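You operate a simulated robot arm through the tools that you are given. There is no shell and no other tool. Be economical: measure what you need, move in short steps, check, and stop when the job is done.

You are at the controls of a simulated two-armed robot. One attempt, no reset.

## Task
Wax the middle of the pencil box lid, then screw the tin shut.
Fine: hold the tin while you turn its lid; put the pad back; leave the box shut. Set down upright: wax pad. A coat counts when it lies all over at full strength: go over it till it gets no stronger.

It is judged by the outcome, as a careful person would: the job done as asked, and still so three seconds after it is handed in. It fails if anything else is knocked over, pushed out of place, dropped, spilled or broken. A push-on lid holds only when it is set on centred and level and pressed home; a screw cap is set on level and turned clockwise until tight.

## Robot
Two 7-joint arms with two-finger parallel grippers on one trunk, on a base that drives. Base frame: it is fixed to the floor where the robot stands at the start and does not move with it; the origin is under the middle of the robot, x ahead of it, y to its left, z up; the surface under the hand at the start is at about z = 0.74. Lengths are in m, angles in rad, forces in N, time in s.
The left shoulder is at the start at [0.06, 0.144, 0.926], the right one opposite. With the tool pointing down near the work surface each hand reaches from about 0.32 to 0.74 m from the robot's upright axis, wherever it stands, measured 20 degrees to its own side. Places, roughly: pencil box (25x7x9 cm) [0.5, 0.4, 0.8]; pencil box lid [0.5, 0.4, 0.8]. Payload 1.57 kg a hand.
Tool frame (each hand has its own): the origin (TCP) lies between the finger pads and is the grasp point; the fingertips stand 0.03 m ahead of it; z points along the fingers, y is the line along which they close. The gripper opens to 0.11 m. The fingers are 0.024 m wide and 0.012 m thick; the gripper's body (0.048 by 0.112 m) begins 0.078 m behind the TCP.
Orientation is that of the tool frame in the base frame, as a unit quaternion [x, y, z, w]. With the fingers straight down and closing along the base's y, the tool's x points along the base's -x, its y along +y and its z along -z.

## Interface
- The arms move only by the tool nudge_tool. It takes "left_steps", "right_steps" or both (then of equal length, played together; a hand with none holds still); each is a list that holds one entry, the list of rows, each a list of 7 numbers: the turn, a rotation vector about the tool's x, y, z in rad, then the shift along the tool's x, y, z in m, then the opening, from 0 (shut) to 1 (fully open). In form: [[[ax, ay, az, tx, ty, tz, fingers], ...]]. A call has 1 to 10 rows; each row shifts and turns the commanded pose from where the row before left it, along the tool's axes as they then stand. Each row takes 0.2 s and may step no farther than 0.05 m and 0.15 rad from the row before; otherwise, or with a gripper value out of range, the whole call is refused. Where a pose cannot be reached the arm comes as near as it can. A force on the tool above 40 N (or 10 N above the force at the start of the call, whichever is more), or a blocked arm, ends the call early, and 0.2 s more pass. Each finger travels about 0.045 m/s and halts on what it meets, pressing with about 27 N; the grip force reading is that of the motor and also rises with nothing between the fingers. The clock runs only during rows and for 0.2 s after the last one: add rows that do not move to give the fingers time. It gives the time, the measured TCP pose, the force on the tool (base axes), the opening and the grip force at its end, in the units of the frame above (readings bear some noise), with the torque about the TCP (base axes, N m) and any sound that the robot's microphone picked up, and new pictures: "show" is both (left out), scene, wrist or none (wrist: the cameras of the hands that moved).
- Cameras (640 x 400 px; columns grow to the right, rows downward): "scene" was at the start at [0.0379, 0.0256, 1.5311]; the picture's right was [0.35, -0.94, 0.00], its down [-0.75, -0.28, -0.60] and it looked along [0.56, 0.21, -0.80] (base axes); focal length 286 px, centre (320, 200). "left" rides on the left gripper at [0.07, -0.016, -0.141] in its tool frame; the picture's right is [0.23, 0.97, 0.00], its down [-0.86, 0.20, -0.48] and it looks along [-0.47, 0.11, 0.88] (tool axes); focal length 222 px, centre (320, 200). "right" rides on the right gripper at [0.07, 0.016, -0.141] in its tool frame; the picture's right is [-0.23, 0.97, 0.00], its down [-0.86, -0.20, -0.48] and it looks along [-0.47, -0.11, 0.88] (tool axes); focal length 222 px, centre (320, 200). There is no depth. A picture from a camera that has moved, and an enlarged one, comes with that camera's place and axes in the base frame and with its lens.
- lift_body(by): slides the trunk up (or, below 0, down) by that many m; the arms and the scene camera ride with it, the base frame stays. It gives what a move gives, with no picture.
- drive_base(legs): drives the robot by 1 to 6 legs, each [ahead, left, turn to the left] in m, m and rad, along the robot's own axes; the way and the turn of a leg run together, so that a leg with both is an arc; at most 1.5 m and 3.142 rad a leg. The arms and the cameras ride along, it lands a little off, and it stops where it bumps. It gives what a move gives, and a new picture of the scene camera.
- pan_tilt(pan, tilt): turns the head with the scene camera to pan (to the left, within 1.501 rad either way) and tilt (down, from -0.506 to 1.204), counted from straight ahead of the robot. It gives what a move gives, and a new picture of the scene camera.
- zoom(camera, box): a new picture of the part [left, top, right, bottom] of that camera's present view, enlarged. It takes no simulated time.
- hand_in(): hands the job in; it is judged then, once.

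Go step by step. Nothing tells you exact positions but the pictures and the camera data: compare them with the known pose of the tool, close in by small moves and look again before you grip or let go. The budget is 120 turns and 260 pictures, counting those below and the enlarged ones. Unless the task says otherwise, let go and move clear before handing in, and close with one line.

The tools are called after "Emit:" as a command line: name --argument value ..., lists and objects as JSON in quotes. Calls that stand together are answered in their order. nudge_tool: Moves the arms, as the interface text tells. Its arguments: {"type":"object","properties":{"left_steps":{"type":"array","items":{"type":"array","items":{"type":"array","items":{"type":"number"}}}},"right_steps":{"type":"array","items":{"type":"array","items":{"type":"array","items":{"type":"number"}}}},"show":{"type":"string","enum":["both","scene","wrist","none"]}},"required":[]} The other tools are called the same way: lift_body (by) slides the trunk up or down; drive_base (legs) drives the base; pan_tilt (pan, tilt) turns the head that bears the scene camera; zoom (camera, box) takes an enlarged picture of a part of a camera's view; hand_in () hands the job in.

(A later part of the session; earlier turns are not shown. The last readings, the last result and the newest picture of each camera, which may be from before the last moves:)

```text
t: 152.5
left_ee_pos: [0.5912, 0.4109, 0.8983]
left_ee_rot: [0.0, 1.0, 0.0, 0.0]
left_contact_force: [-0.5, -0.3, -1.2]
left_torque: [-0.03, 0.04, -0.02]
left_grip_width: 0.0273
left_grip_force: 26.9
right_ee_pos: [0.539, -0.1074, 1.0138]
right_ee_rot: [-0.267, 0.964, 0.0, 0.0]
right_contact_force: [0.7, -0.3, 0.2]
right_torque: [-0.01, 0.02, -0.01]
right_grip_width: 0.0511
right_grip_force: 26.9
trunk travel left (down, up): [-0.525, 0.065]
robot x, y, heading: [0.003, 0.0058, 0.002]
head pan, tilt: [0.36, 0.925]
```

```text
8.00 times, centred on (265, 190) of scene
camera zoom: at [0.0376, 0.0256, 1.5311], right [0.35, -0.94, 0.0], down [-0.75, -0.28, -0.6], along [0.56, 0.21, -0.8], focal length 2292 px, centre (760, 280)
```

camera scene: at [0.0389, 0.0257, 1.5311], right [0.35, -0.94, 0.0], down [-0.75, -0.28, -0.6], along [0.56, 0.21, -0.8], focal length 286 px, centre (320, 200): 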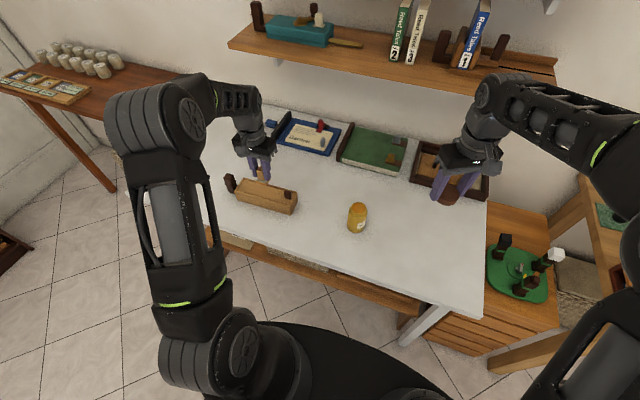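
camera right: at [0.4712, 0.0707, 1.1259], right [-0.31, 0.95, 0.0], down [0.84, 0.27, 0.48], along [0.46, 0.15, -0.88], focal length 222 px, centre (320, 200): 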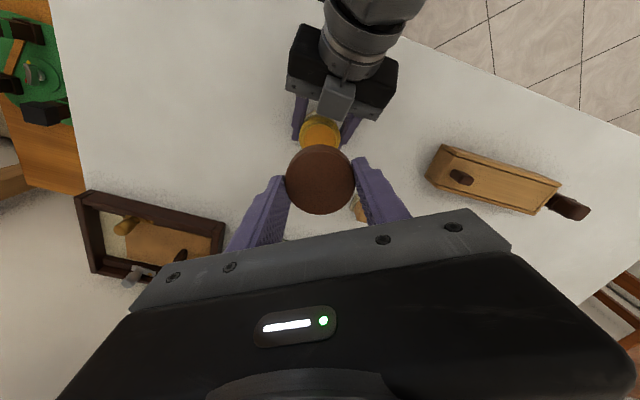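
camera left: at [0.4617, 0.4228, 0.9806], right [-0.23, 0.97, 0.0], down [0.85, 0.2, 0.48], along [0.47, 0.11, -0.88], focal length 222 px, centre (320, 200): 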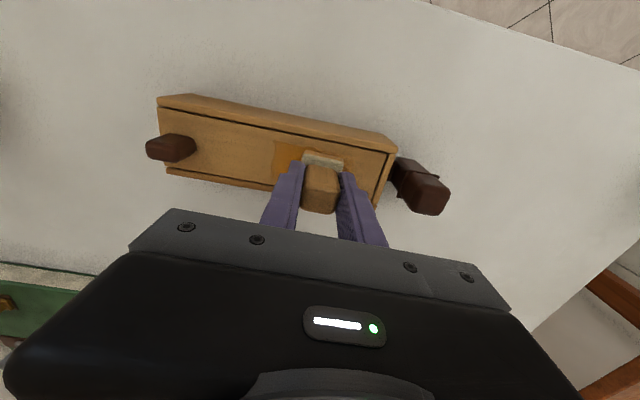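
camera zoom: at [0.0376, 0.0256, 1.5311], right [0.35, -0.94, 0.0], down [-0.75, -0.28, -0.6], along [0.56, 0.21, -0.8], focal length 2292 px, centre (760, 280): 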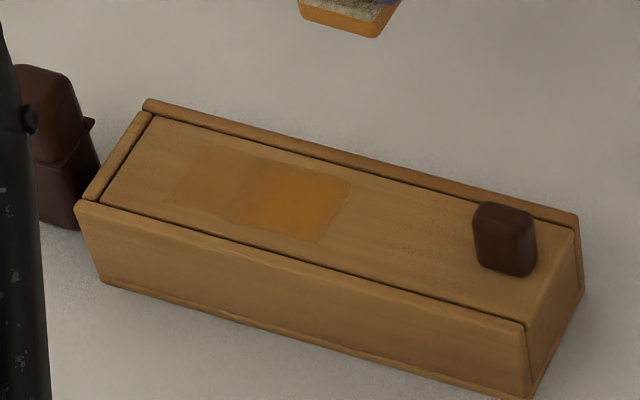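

The left bound stays at y≈0.40 even with a fresh pad, while the strong part widened a little to +y: the coat seems limited to a zone y≈0.40–0.47. I'll now work the weaker +y half.

Emit:
nudge_tool --left_steps '[[[0, 0, 0, 0.0325, 0.005, 0, 0], [0, 0, 0, 0.0325, 0.003, 0, 0], [0, 0, 0, 0, 0, 0.045, 0], [0, 0, 0, 0, 0, 0.0155, 0], [0, 0, 0, 0, 0, 0, 0], [0, 0, 0, 0.0004, 0.008, 0, 0], [0, 0, 0, 0.0004, 0.008, 0, 0], [0, 0, 0, 0.0004, 0.008, 0, 0], [0, 0, 0, 0.0004, 0.008, 0, 0], [0, 0, 0, 0.0004, 0.008, 0, 0]]]' --show "none"

Emit:
nudge_tool --left_steps '[[[0, 0, 0, 0, 0, -0.009, 0], [0, 0, 0, -0.0065, -0.03, 0, 0], [0, 0, 0, 0, -0.01, 0, 0], [0, 0, 0, 0, 0, 0.009, 0], [0, 0, 0, 0.0004, 0.008, 0, 0], [0, 0, 0, 0.0004, 0.008, 0, 0], [0, 0, 0, 0.0004, 0.008, 0, 0], [0, 0, 0, 0.0004, 0.008, 0, 0], [0, 0, 0, 0.0004, 0.008, 0, 0]]]' --show "none"

Emit:
nudge_tool --left_steps '[[[0, 0, 0, 0, 0, -0.03, 0], [0, 0, 0, -0.03, -0.02, -0.03, 0], [0, 0, 0, -0.035, -0.02, 0, 0], [0, 0, 0, 0, 0, 0, 0]]]' --show "none"

Emit:
zoom --camera "left" --box '[180, 20, 460, 160]'

Emit:
zoom --camera "scene" --box '[230, 165, 300, 215]'

```text
t: 154.7
left_ee_pos: [0.524, 0.4589, 0.8376]
left_ee_rot: [0.0, 1.0, 0.0, 0.002]
left_contact_force: [0.4, -2.7, 7.1]
left_torque: [-0.12, -0.1, -0.05]
left_grip_width: 0.0272
left_grip_force: 26.9
right_ee_pos: [0.5395, -0.1078, 1.0154]
right_ee_rot: [-0.267, 0.964, 0.001, 0.0]
right_contact_force: [1.0, 0.0, 0.8]
right_torque: [-0.05, 0.0, 0.02]
right_grip_width: 0.0512
right_grip_force: 27.1
trunk travel left (down, up): [-0.525, 0.065]
robot x, y, heading: [0.0006, -0.0013, -0.001]
head pan, tilt: [0.36, 0.925]
```

```text
t: 156.7
left_ee_pos: [0.5286, 0.4572, 0.8388]
left_ee_rot: [0.0, 1.0, 0.001, 0.0]
left_contact_force: [1.1, -2.0, 6.0]
left_torque: [-0.1, -0.07, -0.02]
left_grip_width: 0.0267
left_grip_force: 27.0
right_ee_pos: [0.5392, -0.1077, 1.0155]
right_ee_rot: [-0.268, 0.963, 0.0, 0.0]
right_contact_force: [0.3, -0.2, 0.4]
right_torque: [-0.03, -0.04, -0.03]
right_grip_width: 0.0512
right_grip_force: 26.8
trunk travel left (down, up): [-0.525, 0.065]
robot x, y, heading: [-0.0026, 0.0005, 0.004]
head pan, tilt: [0.36, 0.925]
```

```text
t: 157.7
left_ee_pos: [0.5931, 0.4177, 0.8989]
left_ee_rot: [0.0, 1.0, 0.0, 0.001]
left_contact_force: [-0.6, 0.5, -0.5]
left_torque: [-0.02, 0.0, -0.01]
left_grip_width: 0.0271
left_grip_force: 26.5
right_ee_pos: [0.5397, -0.1079, 1.0144]
right_ee_rot: [-0.268, 0.964, -0.001, 0.0]
right_contact_force: [0.7, 0.1, -0.3]
right_torque: [-0.02, 0.02, 0.05]
right_grip_width: 0.0514
right_grip_force: 27.8
trunk travel left (down, up): [-0.525, 0.065]
robot x, y, heading: [-0.0007, 0.0024, 0.003]
head pan, tilt: [0.36, 0.925]
```

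```text
2.29 times, centred on (320, 90) of left
camera zoom: at [0.5248, 0.402, 1.0403], right [-0.23, 0.97, 0.0], down [0.85, 0.2, 0.48], along [0.47, 0.11, -0.88], focal length 508 px, centre (320, 451)
```

zoom: 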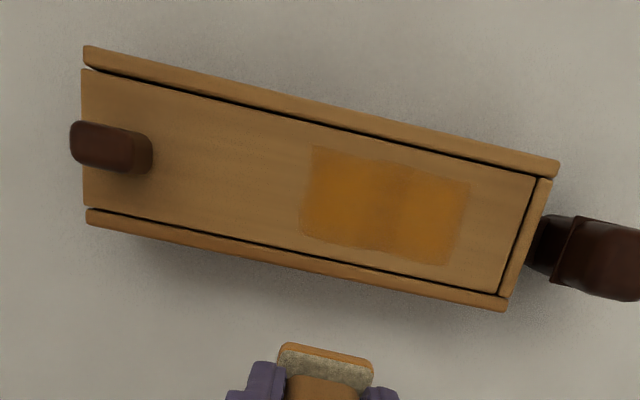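

```text
8.00 times, centred on (265, 190) of scene
camera zoom: at [0.0376, 0.0257, 1.5311], right [0.35, -0.94, 0.0], down [-0.75, -0.28, -0.6], along [0.56, 0.21, -0.8], focal length 2292 px, centre (760, 280)
```

zoom: 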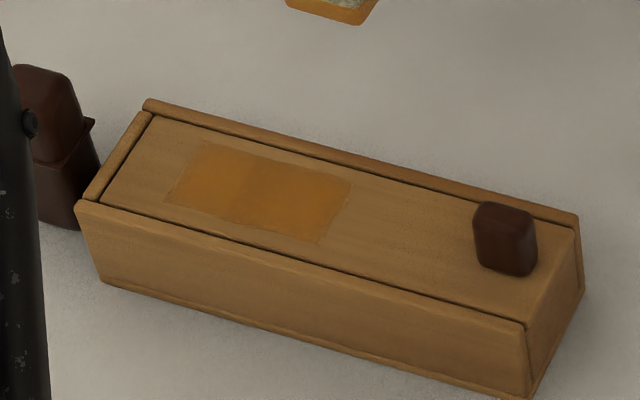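

The zone is now visible as a rectangle (y≈0.40–0.47), nearly uniform. More overlapping passes over the whole zone, including its x edges.

Emit:
nudge_tool --left_steps '[[[0, 0, 0, 0.0285, -0.0064, 0, 0], [0, 0, 0, 0.0286, -0.0063, 0, 0], [0, 0, 0, 0, 0, 0.045, 0], [0, 0, 0, 0, 0, 0.0157, 0], [0, 0, 0, 0.0005, 0.0097, 0, 0], [0, 0, 0, 0.0005, 0.0097, 0, 0], [0, 0, 0, 0.0005, 0.0097, 0, 0], [0, 0, 0, 0.0005, 0.0097, 0, 0], [0, 0, 0, 0.0005, 0.0097, 0, 0], [0, 0, 0, 0.0005, 0.0097, 0, 0]]]' --show "none"

Emit:
nudge_tool --left_steps '[[[0, 0, 0, 0, 0, -0.009, 0], [0, 0, 0, 0.0025, -0.029, 0, 0], [0, 0, 0, 0.0025, -0.029, 0, 0], [0, 0, 0, 0, 0, 0.009, 0], [0, 0, 0, 0.0005, 0.0097, 0, 0], [0, 0, 0, 0.0005, 0.0097, 0, 0], [0, 0, 0, 0.0005, 0.0097, 0, 0], [0, 0, 0, 0.0005, 0.0097, 0, 0], [0, 0, 0, 0.0005, 0.0097, 0, 0], [0, 0, 0, 0.0005, 0.0097, 0, 0]]]' --show "none"

Emit:
nudge_tool --left_steps '[[[0, 0, 0, 0, 0, -0.009, 0], [0, 0, 0, 0.0022, -0.029, 0, 0], [0, 0, 0, 0.0022, -0.029, 0, 0], [0, 0, 0, 0, 0, 0.009, 0], [0, 0, 0, 0.0005, 0.0097, 0, 0], [0, 0, 0, 0.0005, 0.0097, 0, 0], [0, 0, 0, 0.0005, 0.0097, 0, 0], [0, 0, 0, 0.0005, 0.0097, 0, 0], [0, 0, 0, 0.0005, 0.0097, 0, 0], [0, 0, 0, 0.0005, 0.0097, 0, 0]]]' --show "none"

Emit:
nudge_tool --left_steps '[[[0, 0, 0, 0, 0, -0.03, 0], [0, 0, 0, -0.035, -0.02, -0.03, 0], [0, 0, 0, -0.04, -0.025, 0, 0], [0, 0, 0, 0, 0, 0, 0]]]' --show "none"

Emit:
zoom --camera "left" --box '[180, 20, 460, 160]'

Emit:
zoom --camera "scene" --box '[230, 165, 300, 215]'

```text
t: 159.9
left_ee_pos: [0.5328, 0.4619, 0.8378]
left_ee_rot: [0.001, 1.0, 0.002, 0.002]
left_contact_force: [0.5, -8.2, 19.0]
left_torque: [-0.19, -0.47, -0.19]
left_grip_width: 0.0273
left_grip_force: 27.1
right_ee_pos: [0.5378, -0.1098, 1.0148]
right_ee_rot: [-0.267, 0.964, 0.001, 0.001]
right_contact_force: [-0.2, -0.2, -1.1]
right_torque: [-0.01, 0.01, -0.04]
right_grip_width: 0.0512
right_grip_force: 27.1
trunk travel left (down, up): [-0.525, 0.065]
robot x, y, heading: [0.0008, -0.0014, 0.003]
head pan, tilt: [0.36, 0.925]
```

```text
t: 162.1
left_ee_pos: [0.5249, 0.4627, 0.8381]
left_ee_rot: [0.002, 1.0, 0.0, 0.002]
left_contact_force: [-0.4, -5.3, 10.4]
left_torque: [-0.18, -0.02, -0.01]
left_grip_width: 0.0269
left_grip_force: 26.8
right_ee_pos: [0.5396, -0.109, 1.0145]
right_ee_rot: [-0.267, 0.964, 0.0, 0.001]
right_contact_force: [0.2, -0.3, 0.2]
right_torque: [0.01, -0.03, -0.02]
right_grip_width: 0.051
right_grip_force: 27.5
trunk travel left (down, up): [-0.525, 0.065]
robot x, y, heading: [-0.0035, -0.0005, 0.002]
head pan, tilt: [0.36, 0.925]
```

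```text
t: 164.3
left_ee_pos: [0.5175, 0.4642, 0.8385]
left_ee_rot: [0.0, 1.0, 0.0, 0.001]
left_contact_force: [0.1, -4.4, 9.1]
left_torque: [-0.14, -0.06, 0.0]
left_grip_width: 0.0269
left_grip_force: 26.9
right_ee_pos: [0.5389, -0.109, 1.0159]
right_ee_rot: [-0.267, 0.964, 0.0, 0.0]
right_contact_force: [0.0, 0.2, 0.2]
right_torque: [-0.01, -0.02, -0.01]
right_grip_width: 0.0511
right_grip_force: 27.2
trunk travel left (down, up): [-0.525, 0.065]
robot x, y, heading: [-0.0037, -0.0022, 0.0]
head pan, tilt: [0.36, 0.925]
```

```text
refused: row 2 steps farther than a row can; nothing moved
```

```text
2.29 times, centred on (320, 90) of left
camera zoom: at [0.4499, 0.4473, 0.9792], right [-0.23, 0.97, 0.0], down [0.85, 0.2, 0.48], along [0.47, 0.11, -0.88], focal length 508 px, centre (320, 451)
```

zoom: 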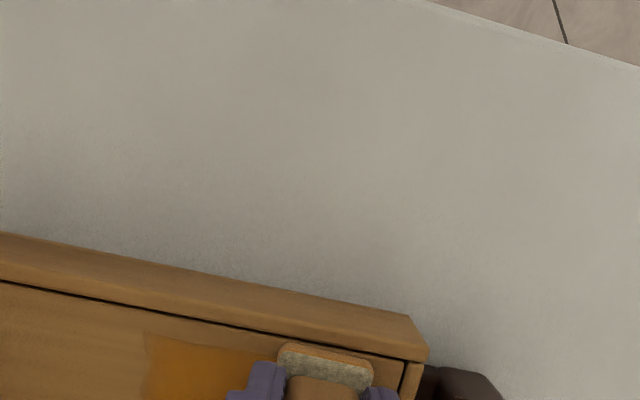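

```text
8.00 times, centred on (265, 190) of scene
camera zoom: at [0.0371, 0.0244, 1.5311], right [0.35, -0.94, 0.0], down [-0.75, -0.28, -0.6], along [0.56, 0.21, -0.8], focal length 2292 px, centre (760, 280)
```

zoom: 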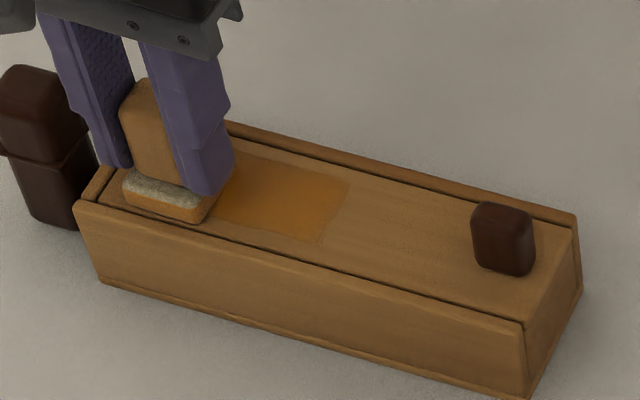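

Emit:
nudge_tool --left_steps '[[[0, 0, 0, 0, 0, -0.03, 0], [0, 0, 0, -0.03, -0.02, -0.03, 0], [0, 0, 0, -0.045, -0.02, 0, 0], [0, 0, 0, 0, 0, 0, 0]]]' --show "none"

Emit:
zoom --camera "left" --box '[180, 20, 460, 160]'

Emit:
zoom --camera "left" --box '[290, 50, 410, 130]'

Emit:
zoom --camera "scene" --box '[240, 175, 284, 205]'

```text
t: 165.3
left_ee_pos: [0.5929, 0.4252, 0.897]
left_ee_rot: [0.0, 1.0, 0.0, 0.0]
left_contact_force: [0.6, 0.6, -0.7]
left_torque: [0.01, 0.01, 0.03]
left_grip_width: 0.0269
left_grip_force: 27.2
right_ee_pos: [0.5384, -0.1073, 1.0154]
right_ee_rot: [-0.267, 0.964, 0.0, 0.0]
right_contact_force: [-0.4, 0.0, 0.9]
right_torque: [-0.02, 0.01, -0.01]
right_grip_width: 0.0512
right_grip_force: 27.1
trunk travel left (down, up): [-0.525, 0.065]
robot x, y, heading: [-0.0004, -0.0016, 0.002]
head pan, tilt: [0.36, 0.925]
```

```text
2.29 times, centred on (320, 90) of left
camera zoom: at [0.5246, 0.4084, 1.0386], right [-0.23, 0.97, 0.0], down [0.85, 0.2, 0.48], along [0.47, 0.11, -0.88], focal length 508 px, centre (320, 451)
```

zoom: 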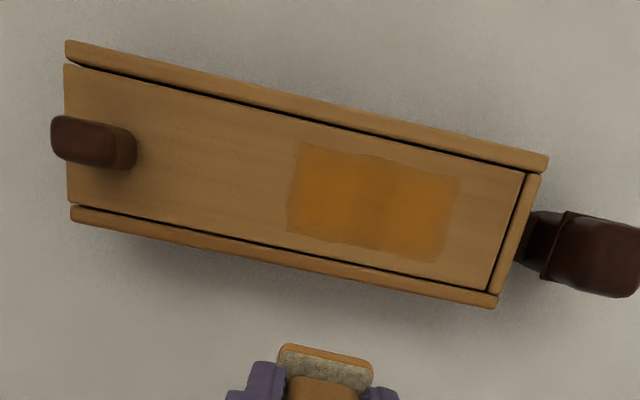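

```text
5.00 times, centred on (350, 90) of left
camera zoom: at [0.5246, 0.4084, 1.0386], right [-0.23, 0.97, 0.0], down [0.85, 0.2, 0.48], along [0.47, 0.11, -0.88], focal length 1111 px, centre (170, 750)
```

zoom: 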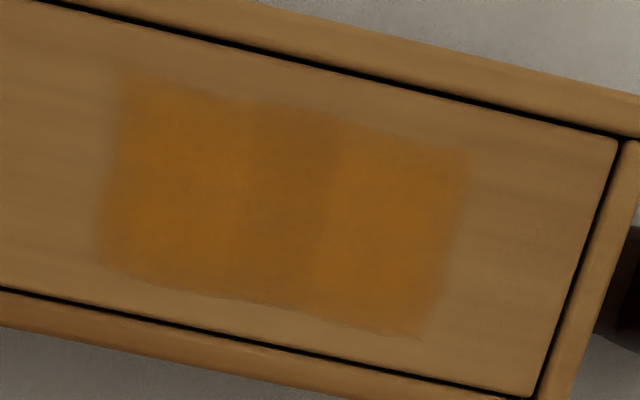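

```text
13.33 times, centred on (262, 190) of scene
camera zoom: at [0.0374, 0.0257, 1.5311], right [0.35, -0.94, 0.0], down [-0.75, -0.28, -0.6], along [0.56, 0.21, -0.8], focal length 3819 px, centre (1093, 333)
```

zoom: 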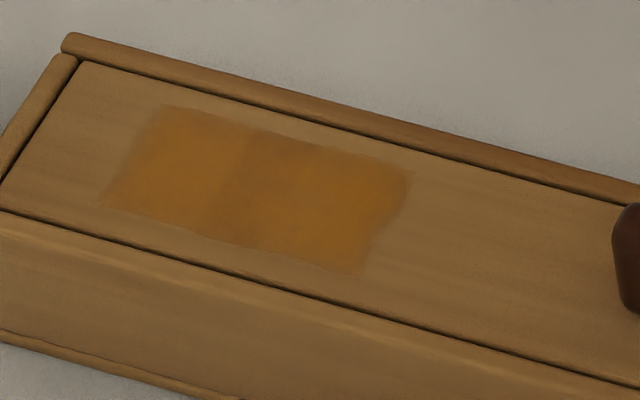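

A slightly weaker stripe remains mid-zone. Recharge the pad and go over again.

Emit:
nudge_tool --left_steps '[[[0, 0, 0, 0, 0, -0.045, 0], [0, 0, 0, 0.0075, -0.048, 0, 0], [0, 0, 0, 0.0075, -0.048, 0, 0], [0, 0, 0, 0.0075, -0.048, 0, 0], [0, 0, 0, 0.0075, -0.048, 0, 0], [0, 0, 0, 0.0075, -0.048, 0, 0], [0, 0, 0, 0.0075, -0.048, 0, 0], [0, 0, 0, 0.0075, -0.048, 0, 0], [0, 0, 0, 0, 0, 0.03, 0], [0, 0, 0, 0, 0, 0.012, 0]]]' --show "none"

Emit:
nudge_tool --left_steps '[[[0, 0, 0, 0, 0, 0, 0]]]' --show "none"

Emit:
zoom --camera "scene" --box '[330, 180, 390, 230]'

```text
t: 167.5
left_ee_pos: [0.5412, 0.0869, 0.9003]
left_ee_rot: [0.0, 1.0, 0.0, 0.001]
left_contact_force: [0.0, 0.7, -0.2]
left_torque: [-0.02, -0.02, 0.03]
left_grip_width: 0.0272
left_grip_force: 26.5
right_ee_pos: [0.5391, -0.108, 1.0144]
right_ee_rot: [-0.267, 0.964, 0.0, 0.0]
right_contact_force: [1.9, -0.2, -1.1]
right_torque: [0.01, 0.01, 0.01]
right_grip_width: 0.0512
right_grip_force: 27.6
trunk travel left (down, up): [-0.525, 0.065]
robot x, y, heading: [0.0019, -0.0019, -0.004]
head pan, tilt: [0.36, 0.925]
```

```text
t: 167.9
left_ee_pos: [0.5391, 0.0873, 0.9014]
left_ee_rot: [0.0, 1.0, -0.001, 0.0]
left_contact_force: [-0.2, 0.2, 0.0]
left_torque: [-0.02, -0.02, -0.01]
left_grip_width: 0.027
left_grip_force: 26.8
right_ee_pos: [0.5392, -0.108, 1.0158]
right_ee_rot: [-0.267, 0.964, -0.001, 0.001]
right_contact_force: [0.1, 0.7, 0.3]
right_torque: [0.03, -0.01, 0.0]
right_grip_width: 0.0509
right_grip_force: 27.0
trunk travel left (down, up): [-0.525, 0.065]
robot x, y, heading: [0.0028, 0.0054, -0.0]
head pan, tilt: [0.36, 0.925]
```

```text
8.00 times, centred on (360, 205) of scene
camera zoom: at [0.038, 0.0254, 1.5311], right [0.35, -0.94, 0.0], down [-0.75, -0.28, -0.6], along [0.56, 0.21, -0.8], focal length 2292 px, centre (0, 160)
```

zoom: 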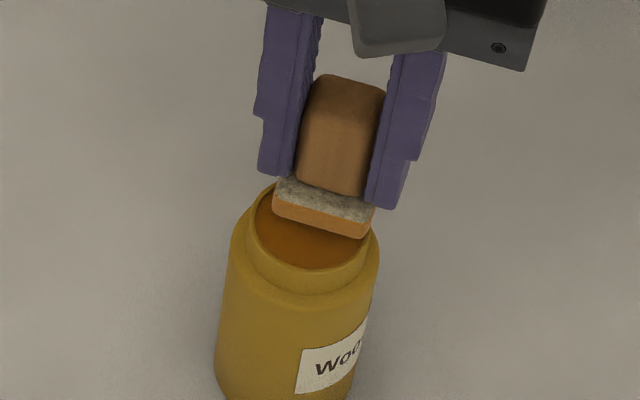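

Emit:
nudge_tool --left_steps '[[[0, 0, 0, 0, 0.0018, 0.007, 0], [0, 0, 0, 0, 0, 0.004, 0], [0, 0, 0, 0, 0, 0.002, 0], [0, 0, 0, 0, 0, 0.0005, 0], [0, 0, 0, 0, 0, 0, 0], [0, 0, 0, 0, 0, 0, 0]]]' --show "none"

Emit:
nudge_tool --left_steps '[[[0, 0, 0, 0, 0, -0.015, 0], [0, 0, 0, 0, 0, -0.035, 0], [0, 0, 0, 0.001, 0.0456, 0, 0], [0, 0, 0, 0.001, 0.0456, 0, 0], [0, 0, 0, 0.001, 0.0456, 0, 0], [0, 0, 0, 0.001, 0.0456, 0, 0], [0, 0, 0, 0.001, 0.0456, 0, 0], [0, 0, 0, 0.001, 0.0456, 0, 0], [0, 0, 0, 0.001, 0.0456, 0, 0], [0, 0, 0, 0, 0, 0.045, 0]]]' --show "none"

Emit:
nudge_tool --left_steps '[[[0, 0, 0, 0, 0, 0, 0]]]' --show "none"

```text
t: 169.3
left_ee_pos: [0.541, 0.0895, 0.887]
left_ee_rot: [0.001, 1.0, 0.0, 0.003]
left_contact_force: [0.6, 0.7, 18.2]
left_torque: [0.14, 0.0, -0.04]
left_grip_width: 0.0272
left_grip_force: 26.9
right_ee_pos: [0.538, -0.108, 1.0159]
right_ee_rot: [-0.267, 0.964, 0.0, 0.001]
right_contact_force: [0.0, 0.0, -0.6]
right_torque: [-0.03, -0.01, -0.01]
right_grip_width: 0.0512
right_grip_force: 26.9
trunk travel left (down, up): [-0.525, 0.065]
robot x, y, heading: [0.0036, -0.0015, 0.002]
head pan, tilt: [0.36, 0.925]
```

```text
t: 171.5
left_ee_pos: [0.534, 0.4095, 0.8916]
left_ee_rot: [-0.001, 1.0, 0.0, 0.0]
left_contact_force: [-0.1, 0.9, -0.7]
left_torque: [-0.01, 0.03, 0.01]
left_grip_width: 0.027
left_grip_force: 27.3
right_ee_pos: [0.5399, -0.1075, 1.014]
right_ee_rot: [-0.268, 0.964, 0.0, 0.0]
right_contact_force: [0.1, 0.1, -0.3]
right_torque: [0.0, 0.01, -0.01]
right_grip_width: 0.0512
right_grip_force: 27.0
trunk travel left (down, up): [-0.525, 0.065]
robot x, y, heading: [-0.0025, -0.0004, 0.0]
head pan, tilt: [0.36, 0.925]
```

```text
t: 171.9
left_ee_pos: [0.5346, 0.4086, 0.8916]
left_ee_rot: [-0.001, 1.0, 0.0, 0.0]
left_contact_force: [0.0, 0.0, -0.9]
left_torque: [-0.01, 0.02, -0.01]
left_grip_width: 0.0273
left_grip_force: 26.7
right_ee_pos: [0.5391, -0.108, 1.0141]
right_ee_rot: [-0.268, 0.964, 0.0, 0.0]
right_contact_force: [-0.1, 0.1, 0.0]
right_torque: [0.02, 0.03, 0.03]
right_grip_width: 0.0511
right_grip_force: 27.0
trunk travel left (down, up): [-0.525, 0.065]
robot x, y, heading: [-0.0035, 0.0011, 0.001]
head pan, tilt: [0.36, 0.925]
```

Emit:
nudge_tool --left_steps '[[[0, 0, 0, 0, 0, 0.04, 0], [0, 0, 0, 0, 0, 0.0135, 0], [0, 0, 0, 0.0003, 0.0076, 0, 0], [0, 0, 0, 0.0003, 0.0076, 0, 0], [0, 0, 0, 0.0003, 0.0076, 0, 0], [0, 0, 0, 0.0003, 0.0076, 0, 0], [0, 0, 0, 0.0003, 0.0076, 0, 0], [0, 0, 0, 0.0003, 0.0076, 0, 0], [0, 0, 0, 0.0003, 0.0076, 0, 0]]]' --show "none"

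Emit:
nudge_tool --left_steps '[[[0, 0, 0, 0, 0, -0.009, 0], [0, 0, 0, 0.0018, -0.027, 0, 0], [0, 0, 0, 0.0018, -0.0262, 0, 0], [0, 0, 0, 0, 0, 0.009, 0], [0, 0, 0, 0.0004, 0.009, 0, 0], [0, 0, 0, 0.0004, 0.009, 0, 0], [0, 0, 0, 0.0004, 0.009, 0, 0], [0, 0, 0, 0.0004, 0.009, 0, 0], [0, 0, 0, 0.0004, 0.009, 0, 0], [0, 0, 0, 0.0004, 0.009, 0, 0]]]' --show "none"

Emit:
nudge_tool --left_steps '[[[0, 0, 0, 0, 0, -0.009, 0], [0, 0, 0, 0.0018, -0.027, 0, 0], [0, 0, 0, 0.0018, -0.027, 0, 0], [0, 0, 0, 0, 0, 0.009, 0], [0, 0, 0, 0.0004, 0.009, 0, 0], [0, 0, 0, 0.0004, 0.009, 0, 0], [0, 0, 0, 0.0004, 0.009, 0, 0], [0, 0, 0, 0.0004, 0.009, 0, 0], [0, 0, 0, 0.0004, 0.009, 0, 0], [0, 0, 0, 0.0004, 0.009, 0, 0]]]' --show "none"

Emit:
nudge_tool --left_steps '[[[0, 0, 0, 0, 0, -0.009, 0], [0, 0, 0, -0.0038, -0.027, 0, 0], [0, 0, 0, -0.0038, -0.027, 0, 0], [0, 0, 0, 0, 0, 0.009, 0], [0, 0, 0, 0.0004, 0.009, 0, 0], [0, 0, 0, 0.0004, 0.009, 0, 0], [0, 0, 0, 0.0004, 0.009, 0, 0], [0, 0, 0, 0.0004, 0.009, 0, 0], [0, 0, 0, 0.0004, 0.009, 0, 0], [0, 0, 0, 0.0004, 0.009, 0, 0]]]' --show "none"

Emit:
nudge_tool --left_steps '[[[0, 0, 0, 0, 0, -0.03, 0], [0, 0, 0, -0.03, -0.02, -0.03, 0], [0, 0, 0, -0.04, -0.02, 0, 0], [0, 0, 0, 0, 0, 0, 0]]]' --show "none"

Emit:
zoom --camera "left" --box '[290, 50, 410, 130]'

Emit:
zoom --camera "scene" --box '[240, 175, 284, 205]'

```text
t: 173.9
left_ee_pos: [0.5313, 0.4635, 0.8388]
left_ee_rot: [0.0, 1.0, 0.0, 0.001]
left_contact_force: [-0.2, -1.4, 3.3]
left_torque: [-0.02, -0.08, -0.03]
left_grip_width: 0.0274
left_grip_force: 27.1
right_ee_pos: [0.5402, -0.1084, 1.0154]
right_ee_rot: [-0.267, 0.964, 0.0, 0.0]
right_contact_force: [-0.6, 0.1, -0.2]
right_torque: [-0.01, -0.01, 0.0]
right_grip_width: 0.0512
right_grip_force: 26.6
trunk travel left (down, up): [-0.525, 0.065]
robot x, y, heading: [0.0008, -0.0011, 0.003]
head pan, tilt: [0.36, 0.925]
```

```text
t: 176.1
left_ee_pos: [0.5251, 0.4632, 0.8376]
left_ee_rot: [0.0, 1.0, 0.0, 0.002]
left_contact_force: [0.2, -0.7, 1.6]
left_torque: [-0.04, -0.03, -0.04]
left_grip_width: 0.0269
left_grip_force: 27.0
right_ee_pos: [0.5397, -0.1082, 1.0143]
right_ee_rot: [-0.267, 0.964, 0.001, 0.001]
right_contact_force: [0.2, 0.0, 0.0]
right_torque: [-0.03, 0.0, 0.02]
right_grip_width: 0.0512
right_grip_force: 27.4
trunk travel left (down, up): [-0.525, 0.065]
robot x, y, heading: [-0.0, 0.0033, 0.001]
head pan, tilt: [0.36, 0.925]
```

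```text
t: 178.3
left_ee_pos: [0.52, 0.4636, 0.8383]
left_ee_rot: [0.0, 1.0, 0.0, 0.0]
left_contact_force: [-0.4, -0.1, -1.1]
left_torque: [-0.01, 0.01, 0.02]
left_grip_width: 0.0269
left_grip_force: 27.1
right_ee_pos: [0.5393, -0.1087, 1.0152]
right_ee_rot: [-0.267, 0.964, 0.0, -0.001]
right_contact_force: [-0.6, -0.4, -0.5]
right_torque: [0.0, -0.03, 0.01]
right_grip_width: 0.0509
right_grip_force: 27.0
trunk travel left (down, up): [-0.525, 0.065]
robot x, y, heading: [-0.0035, -0.0008, -0.0]
head pan, tilt: [0.36, 0.925]
```

```text
t: 180.5
left_ee_pos: [0.5251, 0.463, 0.8372]
left_ee_rot: [0.0, 1.0, 0.001, 0.001]
left_contact_force: [0.8, -0.4, 0.1]
left_torque: [0.02, -0.05, 0.01]
left_grip_width: 0.0271
left_grip_force: 27.0
right_ee_pos: [0.5393, -0.1083, 1.0148]
right_ee_rot: [-0.267, 0.964, 0.0, 0.0]
right_contact_force: [0.1, -0.7, -0.5]
right_torque: [0.0, -0.02, 0.01]
right_grip_width: 0.0511
right_grip_force: 27.2
trunk travel left (down, up): [-0.525, 0.065]
robot x, y, heading: [0.0003, -0.0022, 0.0]
head pan, tilt: [0.36, 0.925]
```

```text
t: 181.5
left_ee_pos: [0.5941, 0.4233, 0.8981]
left_ee_rot: [0.0, 1.0, 0.0, 0.0]
left_contact_force: [-0.5, -0.3, -2.0]
left_torque: [0.01, 0.0, 0.03]
left_grip_width: 0.0272
left_grip_force: 27.3
right_ee_pos: [0.5387, -0.1078, 1.0162]
right_ee_rot: [-0.268, 0.963, -0.001, -0.001]
right_contact_force: [-0.1, 0.1, -0.5]
right_torque: [-0.04, -0.04, 0.03]
right_grip_width: 0.051
right_grip_force: 26.8
trunk travel left (down, up): [-0.525, 0.065]
robot x, y, heading: [0.0008, 0.0002, -0.0]
head pan, tilt: [0.36, 0.925]
```

```text
5.00 times, centred on (350, 90) of left
camera zoom: at [0.5262, 0.406, 1.0394], right [-0.23, 0.97, 0.0], down [0.85, 0.2, 0.48], along [0.47, 0.11, -0.88], focal length 1111 px, centre (170, 750)
```

zoom: 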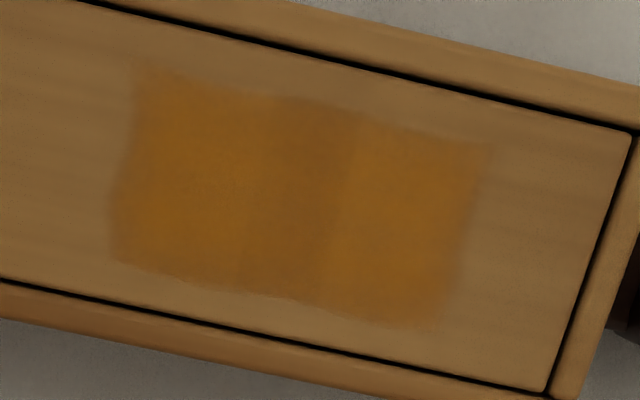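

```text
13.33 times, centred on (262, 190) of scene
camera zoom: at [0.0374, 0.0256, 1.5311], right [0.35, -0.94, 0.0], down [-0.75, -0.28, -0.6], along [0.56, 0.21, -0.8], focal length 3819 px, centre (1093, 333)
```

zoom: 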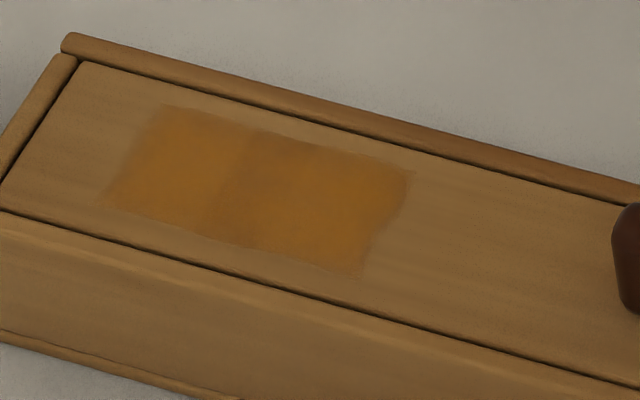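

Mid-stripe is a little weaker because strokes dwell at their ends. I'll press firmer with dwell around y≈0.43 at three x positions.

Emit:
nudge_tool --left_steps '[[[0, 0, 0, 0.03, 0.001, 0, 0], [0, 0, 0, 0.03, 0.001, 0, 0], [0, 0, 0, 0, 0, 0.045, 0], [0, 0, 0, 0, 0, 0.0167, 0], [0, 0, 0, 0, 0.003, 0, 0], [0, 0, 0, 0, 0.003, 0, 0], [0, 0, 0, 0, 0.003, 0, 0], [0, 0, 0, 0, 0.003, 0, 0], [0, 0, 0, 0, 0.003, 0, 0], [0, 0, 0, 0, 0.003, 0, 0]]]' --show "none"

Emit:
nudge_tool --left_steps '[[[0, 0, 0, 0, 0, -0.008, 0], [0, 0, 0, 0.006, -0.022, 0, 0], [0, 0, 0, 0, 0, 0.008, 0], [0, 0, 0, 0, 0.003, 0, 0], [0, 0, 0, 0, 0.003, 0, 0], [0, 0, 0, 0, 0.003, 0, 0], [0, 0, 0, 0, 0.003, 0, 0], [0, 0, 0, 0, 0.003, 0, 0], [0, 0, 0, 0, 0.003, 0, 0], [0, 0, 0, 0, 0.003, 0, 0]]]' --show "none"

Emit:
nudge_tool --left_steps '[[[0, 0, 0, 0, 0, -0.008, 0], [0, 0, 0, 0.006, -0.022, 0, 0], [0, 0, 0, 0, 0, 0.008, 0], [0, 0, 0, 0, 0.003, 0, 0], [0, 0, 0, 0, 0.003, 0, 0], [0, 0, 0, 0, 0.003, 0, 0], [0, 0, 0, 0, 0.003, 0, 0], [0, 0, 0, 0, 0.003, 0, 0], [0, 0, 0, 0, 0.003, 0, 0], [0, 0, 0, 0, 0.003, 0, 0]]]' --show "none"

Emit:
nudge_tool --left_steps '[[[0, 0, 0, 0, 0, -0.03, 0], [0, 0, 0, -0.03, -0.01, -0.03, 0], [0, 0, 0, -0.045, -0.01, 0, 0], [0, 0, 0, 0, 0, 0, 0]]]' --show "none"

Emit:
zoom --camera "left" --box '[290, 50, 410, 130]'

Emit:
zoom --camera "scene" --box '[240, 175, 284, 205]'

```text
t: 183.7
left_ee_pos: [0.5347, 0.4427, 0.8381]
left_ee_rot: [0.001, 1.0, 0.001, 0.001]
left_contact_force: [0.1, -8.5, 16.8]
left_torque: [-0.32, -0.39, -0.16]
left_grip_width: 0.0271
left_grip_force: 27.1
right_ee_pos: [0.5377, -0.1085, 1.0153]
right_ee_rot: [-0.268, 0.963, 0.001, 0.001]
right_contact_force: [0.0, 0.7, 0.4]
right_torque: [-0.03, -0.04, 0.03]
right_grip_width: 0.0511
right_grip_force: 27.3
trunk travel left (down, up): [-0.525, 0.065]
robot x, y, heading: [0.0003, 0.0006, 0.001]
head pan, tilt: [0.36, 0.925]
```

```text
t: 185.9
left_ee_pos: [0.5283, 0.4411, 0.8365]
left_ee_rot: [0.0, 1.0, -0.001, 0.001]
left_contact_force: [-0.1, -5.7, 12.0]
left_torque: [-0.23, 0.05, -0.01]
left_grip_width: 0.0274
left_grip_force: 27.1
right_ee_pos: [0.5386, -0.108, 1.0147]
right_ee_rot: [-0.267, 0.964, 0.0, 0.001]
right_contact_force: [0.2, 0.3, 0.0]
right_torque: [-0.01, 0.05, 0.03]
right_grip_width: 0.0512
right_grip_force: 26.9
trunk travel left (down, up): [-0.525, 0.065]
robot x, y, heading: [-0.0023, -0.0017, -0.001]
head pan, tilt: [0.36, 0.925]
```

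```text
t: 188.1
left_ee_pos: [0.5237, 0.4405, 0.8373]
left_ee_rot: [0.0, 1.0, 0.0, 0.001]
left_contact_force: [-0.4, -4.7, 9.1]
left_torque: [-0.18, -0.01, -0.02]
left_grip_width: 0.0273
left_grip_force: 27.6
right_ee_pos: [0.5396, -0.1095, 1.0154]
right_ee_rot: [-0.268, 0.964, 0.0, 0.0]
right_contact_force: [-0.4, -0.6, -0.2]
right_torque: [0.01, 0.02, 0.02]
right_grip_width: 0.0511
right_grip_force: 27.1
trunk travel left (down, up): [-0.525, 0.065]
robot x, y, heading: [0.0021, -0.0008, 0.002]
head pan, tilt: [0.36, 0.925]
```

```text
t: 189.1
left_ee_pos: [0.5978, 0.4209, 0.8956]
left_ee_rot: [0.0, 1.0, 0.001, 0.001]
left_contact_force: [-0.4, -0.2, -0.7]
left_torque: [0.02, -0.01, -0.01]
left_grip_width: 0.0271
left_grip_force: 27.0
right_ee_pos: [0.5382, -0.1077, 1.0151]
right_ee_rot: [-0.267, 0.964, 0.001, 0.0]
right_contact_force: [-0.6, 0.0, -0.3]
right_torque: [0.0, -0.01, 0.02]
right_grip_width: 0.051
right_grip_force: 26.5
trunk travel left (down, up): [-0.525, 0.065]
robot x, y, heading: [0.003, -0.001, 0.003]
head pan, tilt: [0.36, 0.925]
```

```text
5.00 times, centred on (350, 90) of left
camera zoom: at [0.5299, 0.4044, 1.0379], right [-0.23, 0.97, 0.0], down [0.85, 0.2, 0.48], along [0.47, 0.11, -0.88], focal length 1111 px, centre (170, 750)
```

zoom: 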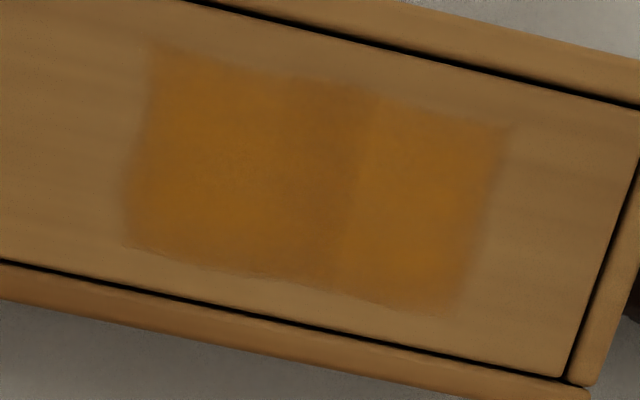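

```text
13.33 times, centred on (262, 190) of scene
camera zoom: at [0.0373, 0.0256, 1.5311], right [0.35, -0.94, 0.0], down [-0.75, -0.28, -0.6], along [0.56, 0.21, -0.8], focal length 3819 px, centre (1093, 333)
```

zoom: 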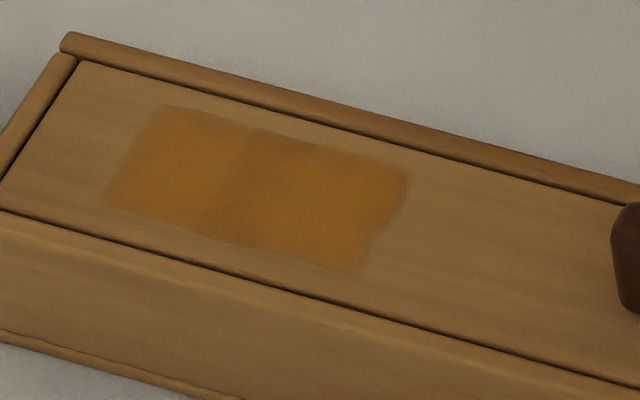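

Two patches now look alike and full; the stripe looks like the seam between them. One more recharge and firm full-length passes (starting further −y too) to be sure nothing gets stronger or extends.

Emit:
nudge_tool --left_steps '[[[0, 0, 0, 0, 0, -0.045, 0], [0, 0, 0, 0.0081, -0.0473, 0, 0], [0, 0, 0, 0.0081, -0.0473, 0, 0], [0, 0, 0, 0.0081, -0.0473, 0, 0], [0, 0, 0, 0.0081, -0.0473, 0, 0], [0, 0, 0, 0.0081, -0.0473, 0, 0], [0, 0, 0, 0.0081, -0.0473, 0, 0], [0, 0, 0, 0.0081, -0.0473, 0, 0], [0, 0, 0, 0, 0, 0.03, 0], [0, 0, 0, 0, 0, 0.012, 0]]]' --show "none"

Emit:
nudge_tool --left_steps '[[[0, 0, 0, 0, 0, 0.006, 0], [0, 0, 0, 0, 0, 0.003, 0], [0, 0, 0, 0, 0, 0, 0]]]' --show "none"

Emit:
nudge_tool --left_steps '[[[0, 0, 0, 0, 0, 0.002, 0], [0, 0, 0, 0, 0, 0.0015, 0], [0, 0, 0, 0, 0, 0, 0]]]' --show "none"

Emit:
zoom --camera "scene" --box '[330, 180, 390, 230]'

```text
t: 191.3
left_ee_pos: [0.5402, 0.0897, 0.8996]
left_ee_rot: [0.0, 1.0, 0.0, 0.0]
left_contact_force: [0.8, -0.3, 0.3]
left_torque: [-0.02, -0.02, 0.01]
left_grip_width: 0.0276
left_grip_force: 27.5
right_ee_pos: [0.5398, -0.1078, 1.0162]
right_ee_rot: [-0.267, 0.964, 0.0, 0.0]
right_contact_force: [0.2, -0.1, -0.7]
right_torque: [0.02, 0.02, -0.01]
right_grip_width: 0.0511
right_grip_force: 27.3
trunk travel left (down, up): [-0.525, 0.065]
robot x, y, heading: [0.0004, -0.0028, 0.005]
head pan, tilt: [0.36, 0.925]
```

```text
t: 192.1
left_ee_pos: [0.5412, 0.0894, 0.8901]
left_ee_rot: [-0.001, 1.0, 0.0, -0.001]
left_contact_force: [0.0, 0.1, -0.4]
left_torque: [0.02, -0.02, 0.01]
left_grip_width: 0.027
left_grip_force: 27.0
right_ee_pos: [0.5393, -0.1089, 1.0146]
right_ee_rot: [-0.267, 0.964, -0.001, 0.001]
right_contact_force: [0.1, 0.2, -0.2]
right_torque: [-0.01, 0.01, -0.02]
right_grip_width: 0.0513
right_grip_force: 26.6
trunk travel left (down, up): [-0.525, 0.065]
robot x, y, heading: [0.0004, -0.0004, -0.002]
head pan, tilt: [0.36, 0.925]
```

```text
t: 192.9
left_ee_pos: [0.5407, 0.0896, 0.8871]
left_ee_rot: [0.0, 1.0, 0.0, 0.001]
left_contact_force: [-0.6, 0.7, 4.3]
left_torque: [0.05, 0.04, -0.01]
left_grip_width: 0.0268
left_grip_force: 26.7
right_ee_pos: [0.5383, -0.1078, 1.0149]
right_ee_rot: [-0.267, 0.964, 0.0, 0.0]
right_contact_force: [0.1, -0.1, -0.1]
right_torque: [0.02, 0.03, -0.03]
right_grip_width: 0.0509
right_grip_force: 27.2
trunk travel left (down, up): [-0.525, 0.065]
robot x, y, heading: [-0.0007, -0.0003, -0.002]
head pan, tilt: [0.36, 0.925]
```

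```text
8.00 times, centred on (360, 205) of scene
camera zoom: at [0.0375, 0.0254, 1.5312], right [0.35, -0.94, 0.0], down [-0.75, -0.28, -0.6], along [0.56, 0.21, -0.8], focal length 2292 px, centre (0, 160)
```

zoom: 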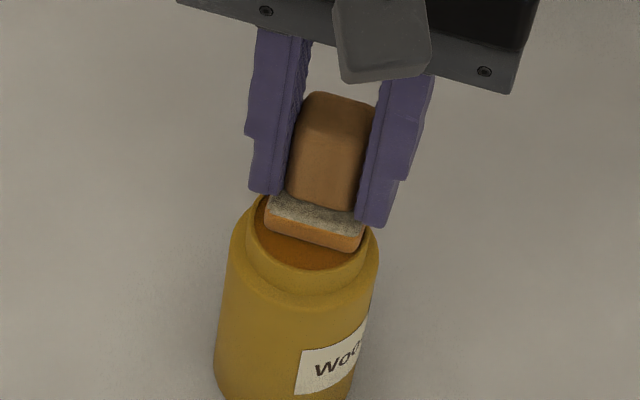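

Emit:
nudge_tool --left_steps '[[[0, 0, 0, 0, 0, 0.0015, 0], [0, 0, 0, 0, 0, 0, 0], [0, 0, 0, 0, 0, 0, 0]]]' --show "none"

Emit:
nudge_tool --left_steps '[[[0, 0, 0, 0, 0, -0.015, 0], [0, 0, 0, 0, 0, -0.036, 0], [0, 0, 0, 0.0015, 0.0403, 0, 0], [0, 0, 0, 0.0015, 0.0403, 0, 0], [0, 0, 0, 0.0015, 0.0403, 0, 0], [0, 0, 0, 0.0015, 0.0403, 0, 0], [0, 0, 0, 0.0015, 0.0403, 0, 0], [0, 0, 0, 0.0015, 0.0403, 0, 0], [0, 0, 0, 0.0015, 0.0403, 0, 0], [0, 0, 0, 0, 0, 0.045, 0]]]' --show "none"

Emit:
nudge_tool --left_steps '[[[0, 0, 0, 0, 0, 0.04, 0], [0, 0, 0, 0, 0, 0.013, 0], [0, 0, 0, 0, 0, 0.002, 0], [0, 0, 0, 0, 0, 0, 0]]]' --show "none"

```text
t: 193.7
left_ee_pos: [0.5413, 0.0899, 0.8862]
left_ee_rot: [0.0, 1.0, 0.0, 0.002]
left_contact_force: [1.0, 0.8, 21.1]
left_torque: [0.1, 0.02, -0.02]
left_grip_width: 0.027
left_grip_force: 26.8
right_ee_pos: [0.538, -0.1077, 1.0155]
right_ee_rot: [-0.267, 0.964, 0.001, 0.001]
right_contact_force: [-0.6, 0.1, 0.7]
right_torque: [0.02, 0.0, -0.02]
right_grip_width: 0.0511
right_grip_force: 26.4
trunk travel left (down, up): [-0.525, 0.065]
robot x, y, heading: [0.0009, 0.0005, 0.0]
head pan, tilt: [0.36, 0.925]
```

```text
t: 195.9
left_ee_pos: [0.532, 0.3727, 0.8915]
left_ee_rot: [0.0, 1.0, 0.0, 0.0]
left_contact_force: [-0.5, 0.2, 0.0]
left_torque: [-0.01, -0.02, 0.0]
left_grip_width: 0.0272
left_grip_force: 26.7
right_ee_pos: [0.5409, -0.1073, 1.0149]
right_ee_rot: [-0.267, 0.964, 0.0, 0.0]
right_contact_force: [-0.4, 0.2, -0.8]
right_torque: [-0.01, 0.04, 0.01]
right_grip_width: 0.0511
right_grip_force: 26.8
trunk travel left (down, up): [-0.525, 0.065]
robot x, y, heading: [0.0001, -0.0026, -0.001]
head pan, tilt: [0.36, 0.925]
```

```text
t: 196.9
left_ee_pos: [0.5309, 0.3725, 0.8369]
left_ee_rot: [0.0, 1.0, 0.0, 0.002]
left_contact_force: [-2.1, 0.4, 11.0]
left_torque: [0.01, 0.11, 0.0]
left_grip_width: 0.0272
left_grip_force: 26.4
right_ee_pos: [0.5389, -0.1078, 1.0162]
right_ee_rot: [-0.267, 0.964, 0.0, 0.001]
right_contact_force: [0.2, 0.3, 0.4]
right_torque: [0.04, 0.0, -0.02]
right_grip_width: 0.0512
right_grip_force: 27.3
trunk travel left (down, up): [-0.525, 0.065]
robot x, y, heading: [-0.0009, 0.0004, 0.0]
head pan, tilt: [0.36, 0.925]
```

Emit:
nudge_tool --left_steps '[[[0, 0, 0, 0.0004, 0.009, 0, 0], [0, 0, 0, 0.0004, 0.009, 0, 0], [0, 0, 0, 0.0004, 0.009, 0, 0], [0, 0, 0, 0.0004, 0.009, 0, 0], [0, 0, 0, 0.0004, 0.009, 0, 0], [0, 0, 0, 0.0004, 0.009, 0, 0], [0, 0, 0, 0.0004, 0.009, 0, 0], [0, 0, 0, 0.0004, 0.009, 0, 0], [0, 0, 0, 0.0004, 0.009, 0, 0], [0, 0, 0, 0.0004, 0.009, 0, 0]]]' --show "none"

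Emit:
nudge_tool --left_steps '[[[0, 0, 0, 0, 0, -0.009, 0], [0, 0, 0, -0.004, -0.03, 0, 0], [0, 0, 0, -0.004, -0.025, 0, 0], [0, 0, 0, 0, 0, 0.0092, 0], [0, 0, 0, 0.0004, 0.009, 0, 0], [0, 0, 0, 0.0004, 0.009, 0, 0], [0, 0, 0, 0.0004, 0.009, 0, 0], [0, 0, 0, 0.0004, 0.009, 0, 0], [0, 0, 0, 0.0004, 0.009, 0, 0], [0, 0, 0, 0.0004, 0.009, 0, 0]]]' --show "none"

Emit:
nudge_tool --left_steps '[[[0, 0, 0, 0, 0, -0.009, 0], [0, 0, 0, 0.005, -0.03, 0, 0], [0, 0, 0, 0.004, -0.025, 0, 0], [0, 0, 0, 0, 0, 0.0092, 0], [0, 0, 0, 0.0004, 0.009, 0, 0], [0, 0, 0, 0.0004, 0.009, 0, 0], [0, 0, 0, 0.0004, 0.009, 0, 0], [0, 0, 0, 0.0004, 0.009, 0, 0], [0, 0, 0, 0.0004, 0.009, 0, 0], [0, 0, 0, 0.0004, 0.009, 0, 0]]]' --show "none"

Emit:
nudge_tool --left_steps '[[[0, 0, 0, 0, 0, -0.03, 0], [0, 0, 0, -0.03, -0.02, -0.03, 0], [0, 0, 0, -0.045, -0.02, 0, 0], [0, 0, 0, 0, 0, 0, 0]]]' --show "none"

Emit:
zoom --camera "left" --box '[180, 20, 460, 160]'

Emit:
zoom --camera "scene" --box '[240, 175, 284, 205]'

```text
t: 199.1
left_ee_pos: [0.5257, 0.4614, 0.8363]
left_ee_rot: [0.001, 1.0, 0.0, 0.001]
left_contact_force: [1.2, -4.0, 8.9]
left_torque: [-0.16, -0.03, -0.03]
left_grip_width: 0.0274
left_grip_force: 26.7
right_ee_pos: [0.5391, -0.1087, 1.0157]
right_ee_rot: [-0.267, 0.964, 0.0, 0.0]
right_contact_force: [-0.5, -0.1, 0.4]
right_torque: [0.03, -0.01, -0.02]
right_grip_width: 0.0509
right_grip_force: 26.8
trunk travel left (down, up): [-0.525, 0.065]
robot x, y, heading: [0.004, -0.0002, 0.002]
head pan, tilt: [0.36, 0.925]
```

```text
t: 201.3
left_ee_pos: [0.5324, 0.46, 0.8375]
left_ee_rot: [0.0, 1.0, 0.0, 0.002]
left_contact_force: [0.6, -7.4, 15.0]
left_torque: [-0.27, -0.41, -0.16]
left_grip_width: 0.0273
left_grip_force: 27.0
right_ee_pos: [0.5385, -0.1089, 1.015]
right_ee_rot: [-0.268, 0.964, 0.0, 0.001]
right_contact_force: [-0.2, -0.1, -0.3]
right_torque: [0.04, -0.02, -0.02]
right_grip_width: 0.0513
right_grip_force: 26.7
trunk travel left (down, up): [-0.525, 0.065]
robot x, y, heading: [0.0009, -0.0003, 0.001]
head pan, tilt: [0.36, 0.925]
```

```text
t: 203.5
left_ee_pos: [0.5206, 0.4589, 0.8367]
left_ee_rot: [0.0, 1.0, 0.0, 0.001]
left_contact_force: [0.6, -3.3, 11.0]
left_torque: [-0.19, -0.02, 0.02]
left_grip_width: 0.0272
left_grip_force: 27.0
right_ee_pos: [0.5385, -0.1077, 1.0163]
right_ee_rot: [-0.267, 0.964, -0.001, 0.001]
right_contact_force: [0.3, 0.1, -0.1]
right_torque: [0.02, 0.03, 0.03]
right_grip_width: 0.0507
right_grip_force: 27.2
trunk travel left (down, up): [-0.525, 0.065]
robot x, y, heading: [0.0008, 0.0008, 0.001]
head pan, tilt: [0.36, 0.925]
```

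```text
t: 204.5
left_ee_pos: [0.5953, 0.4204, 0.8965]
left_ee_rot: [-0.001, 1.0, -0.001, 0.0]
left_contact_force: [-0.3, 0.8, -0.3]
left_torque: [-0.01, 0.01, -0.01]
left_grip_width: 0.0271
left_grip_force: 27.2
right_ee_pos: [0.5387, -0.1087, 1.0163]
right_ee_rot: [-0.267, 0.964, -0.001, -0.001]
right_contact_force: [-0.1, 0.3, 0.2]
right_torque: [-0.02, -0.01, 0.03]
right_grip_width: 0.051
right_grip_force: 27.2
trunk travel left (down, up): [-0.525, 0.065]
robot x, y, heading: [-0.0029, 0.0005, 0.002]
head pan, tilt: [0.36, 0.925]
```

```text
2.29 times, centred on (320, 90) of left
camera zoom: at [0.5272, 0.4033, 1.0369], right [-0.23, 0.97, 0.0], down [0.85, 0.2, 0.48], along [0.47, 0.11, -0.88], focal length 508 px, centre (320, 451)
```

zoom: 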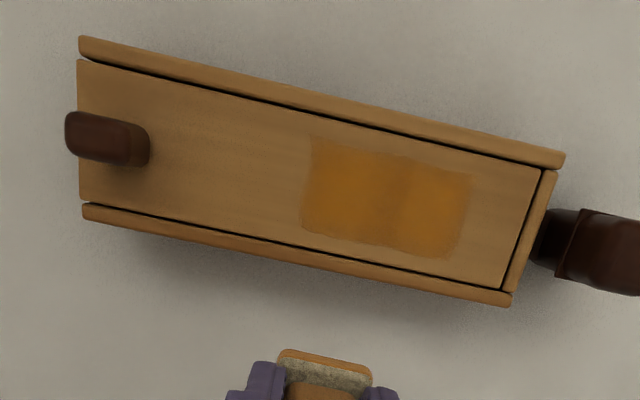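

```text
13.33 times, centred on (262, 190) of scene
camera zoom: at [0.0374, 0.0257, 1.5311], right [0.35, -0.94, 0.0], down [-0.75, -0.28, -0.6], along [0.56, 0.21, -0.8], focal length 3819 px, centre (1093, 333)
```

zoom: 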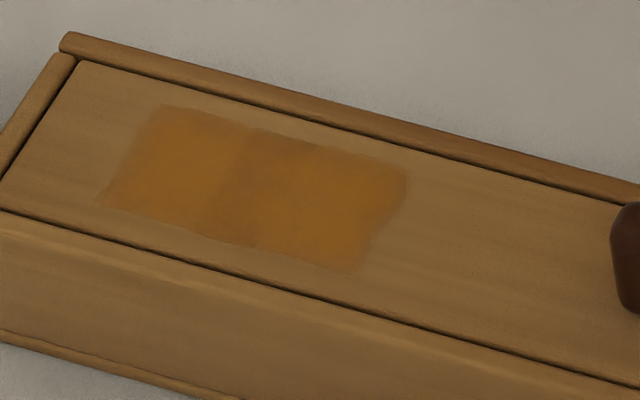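

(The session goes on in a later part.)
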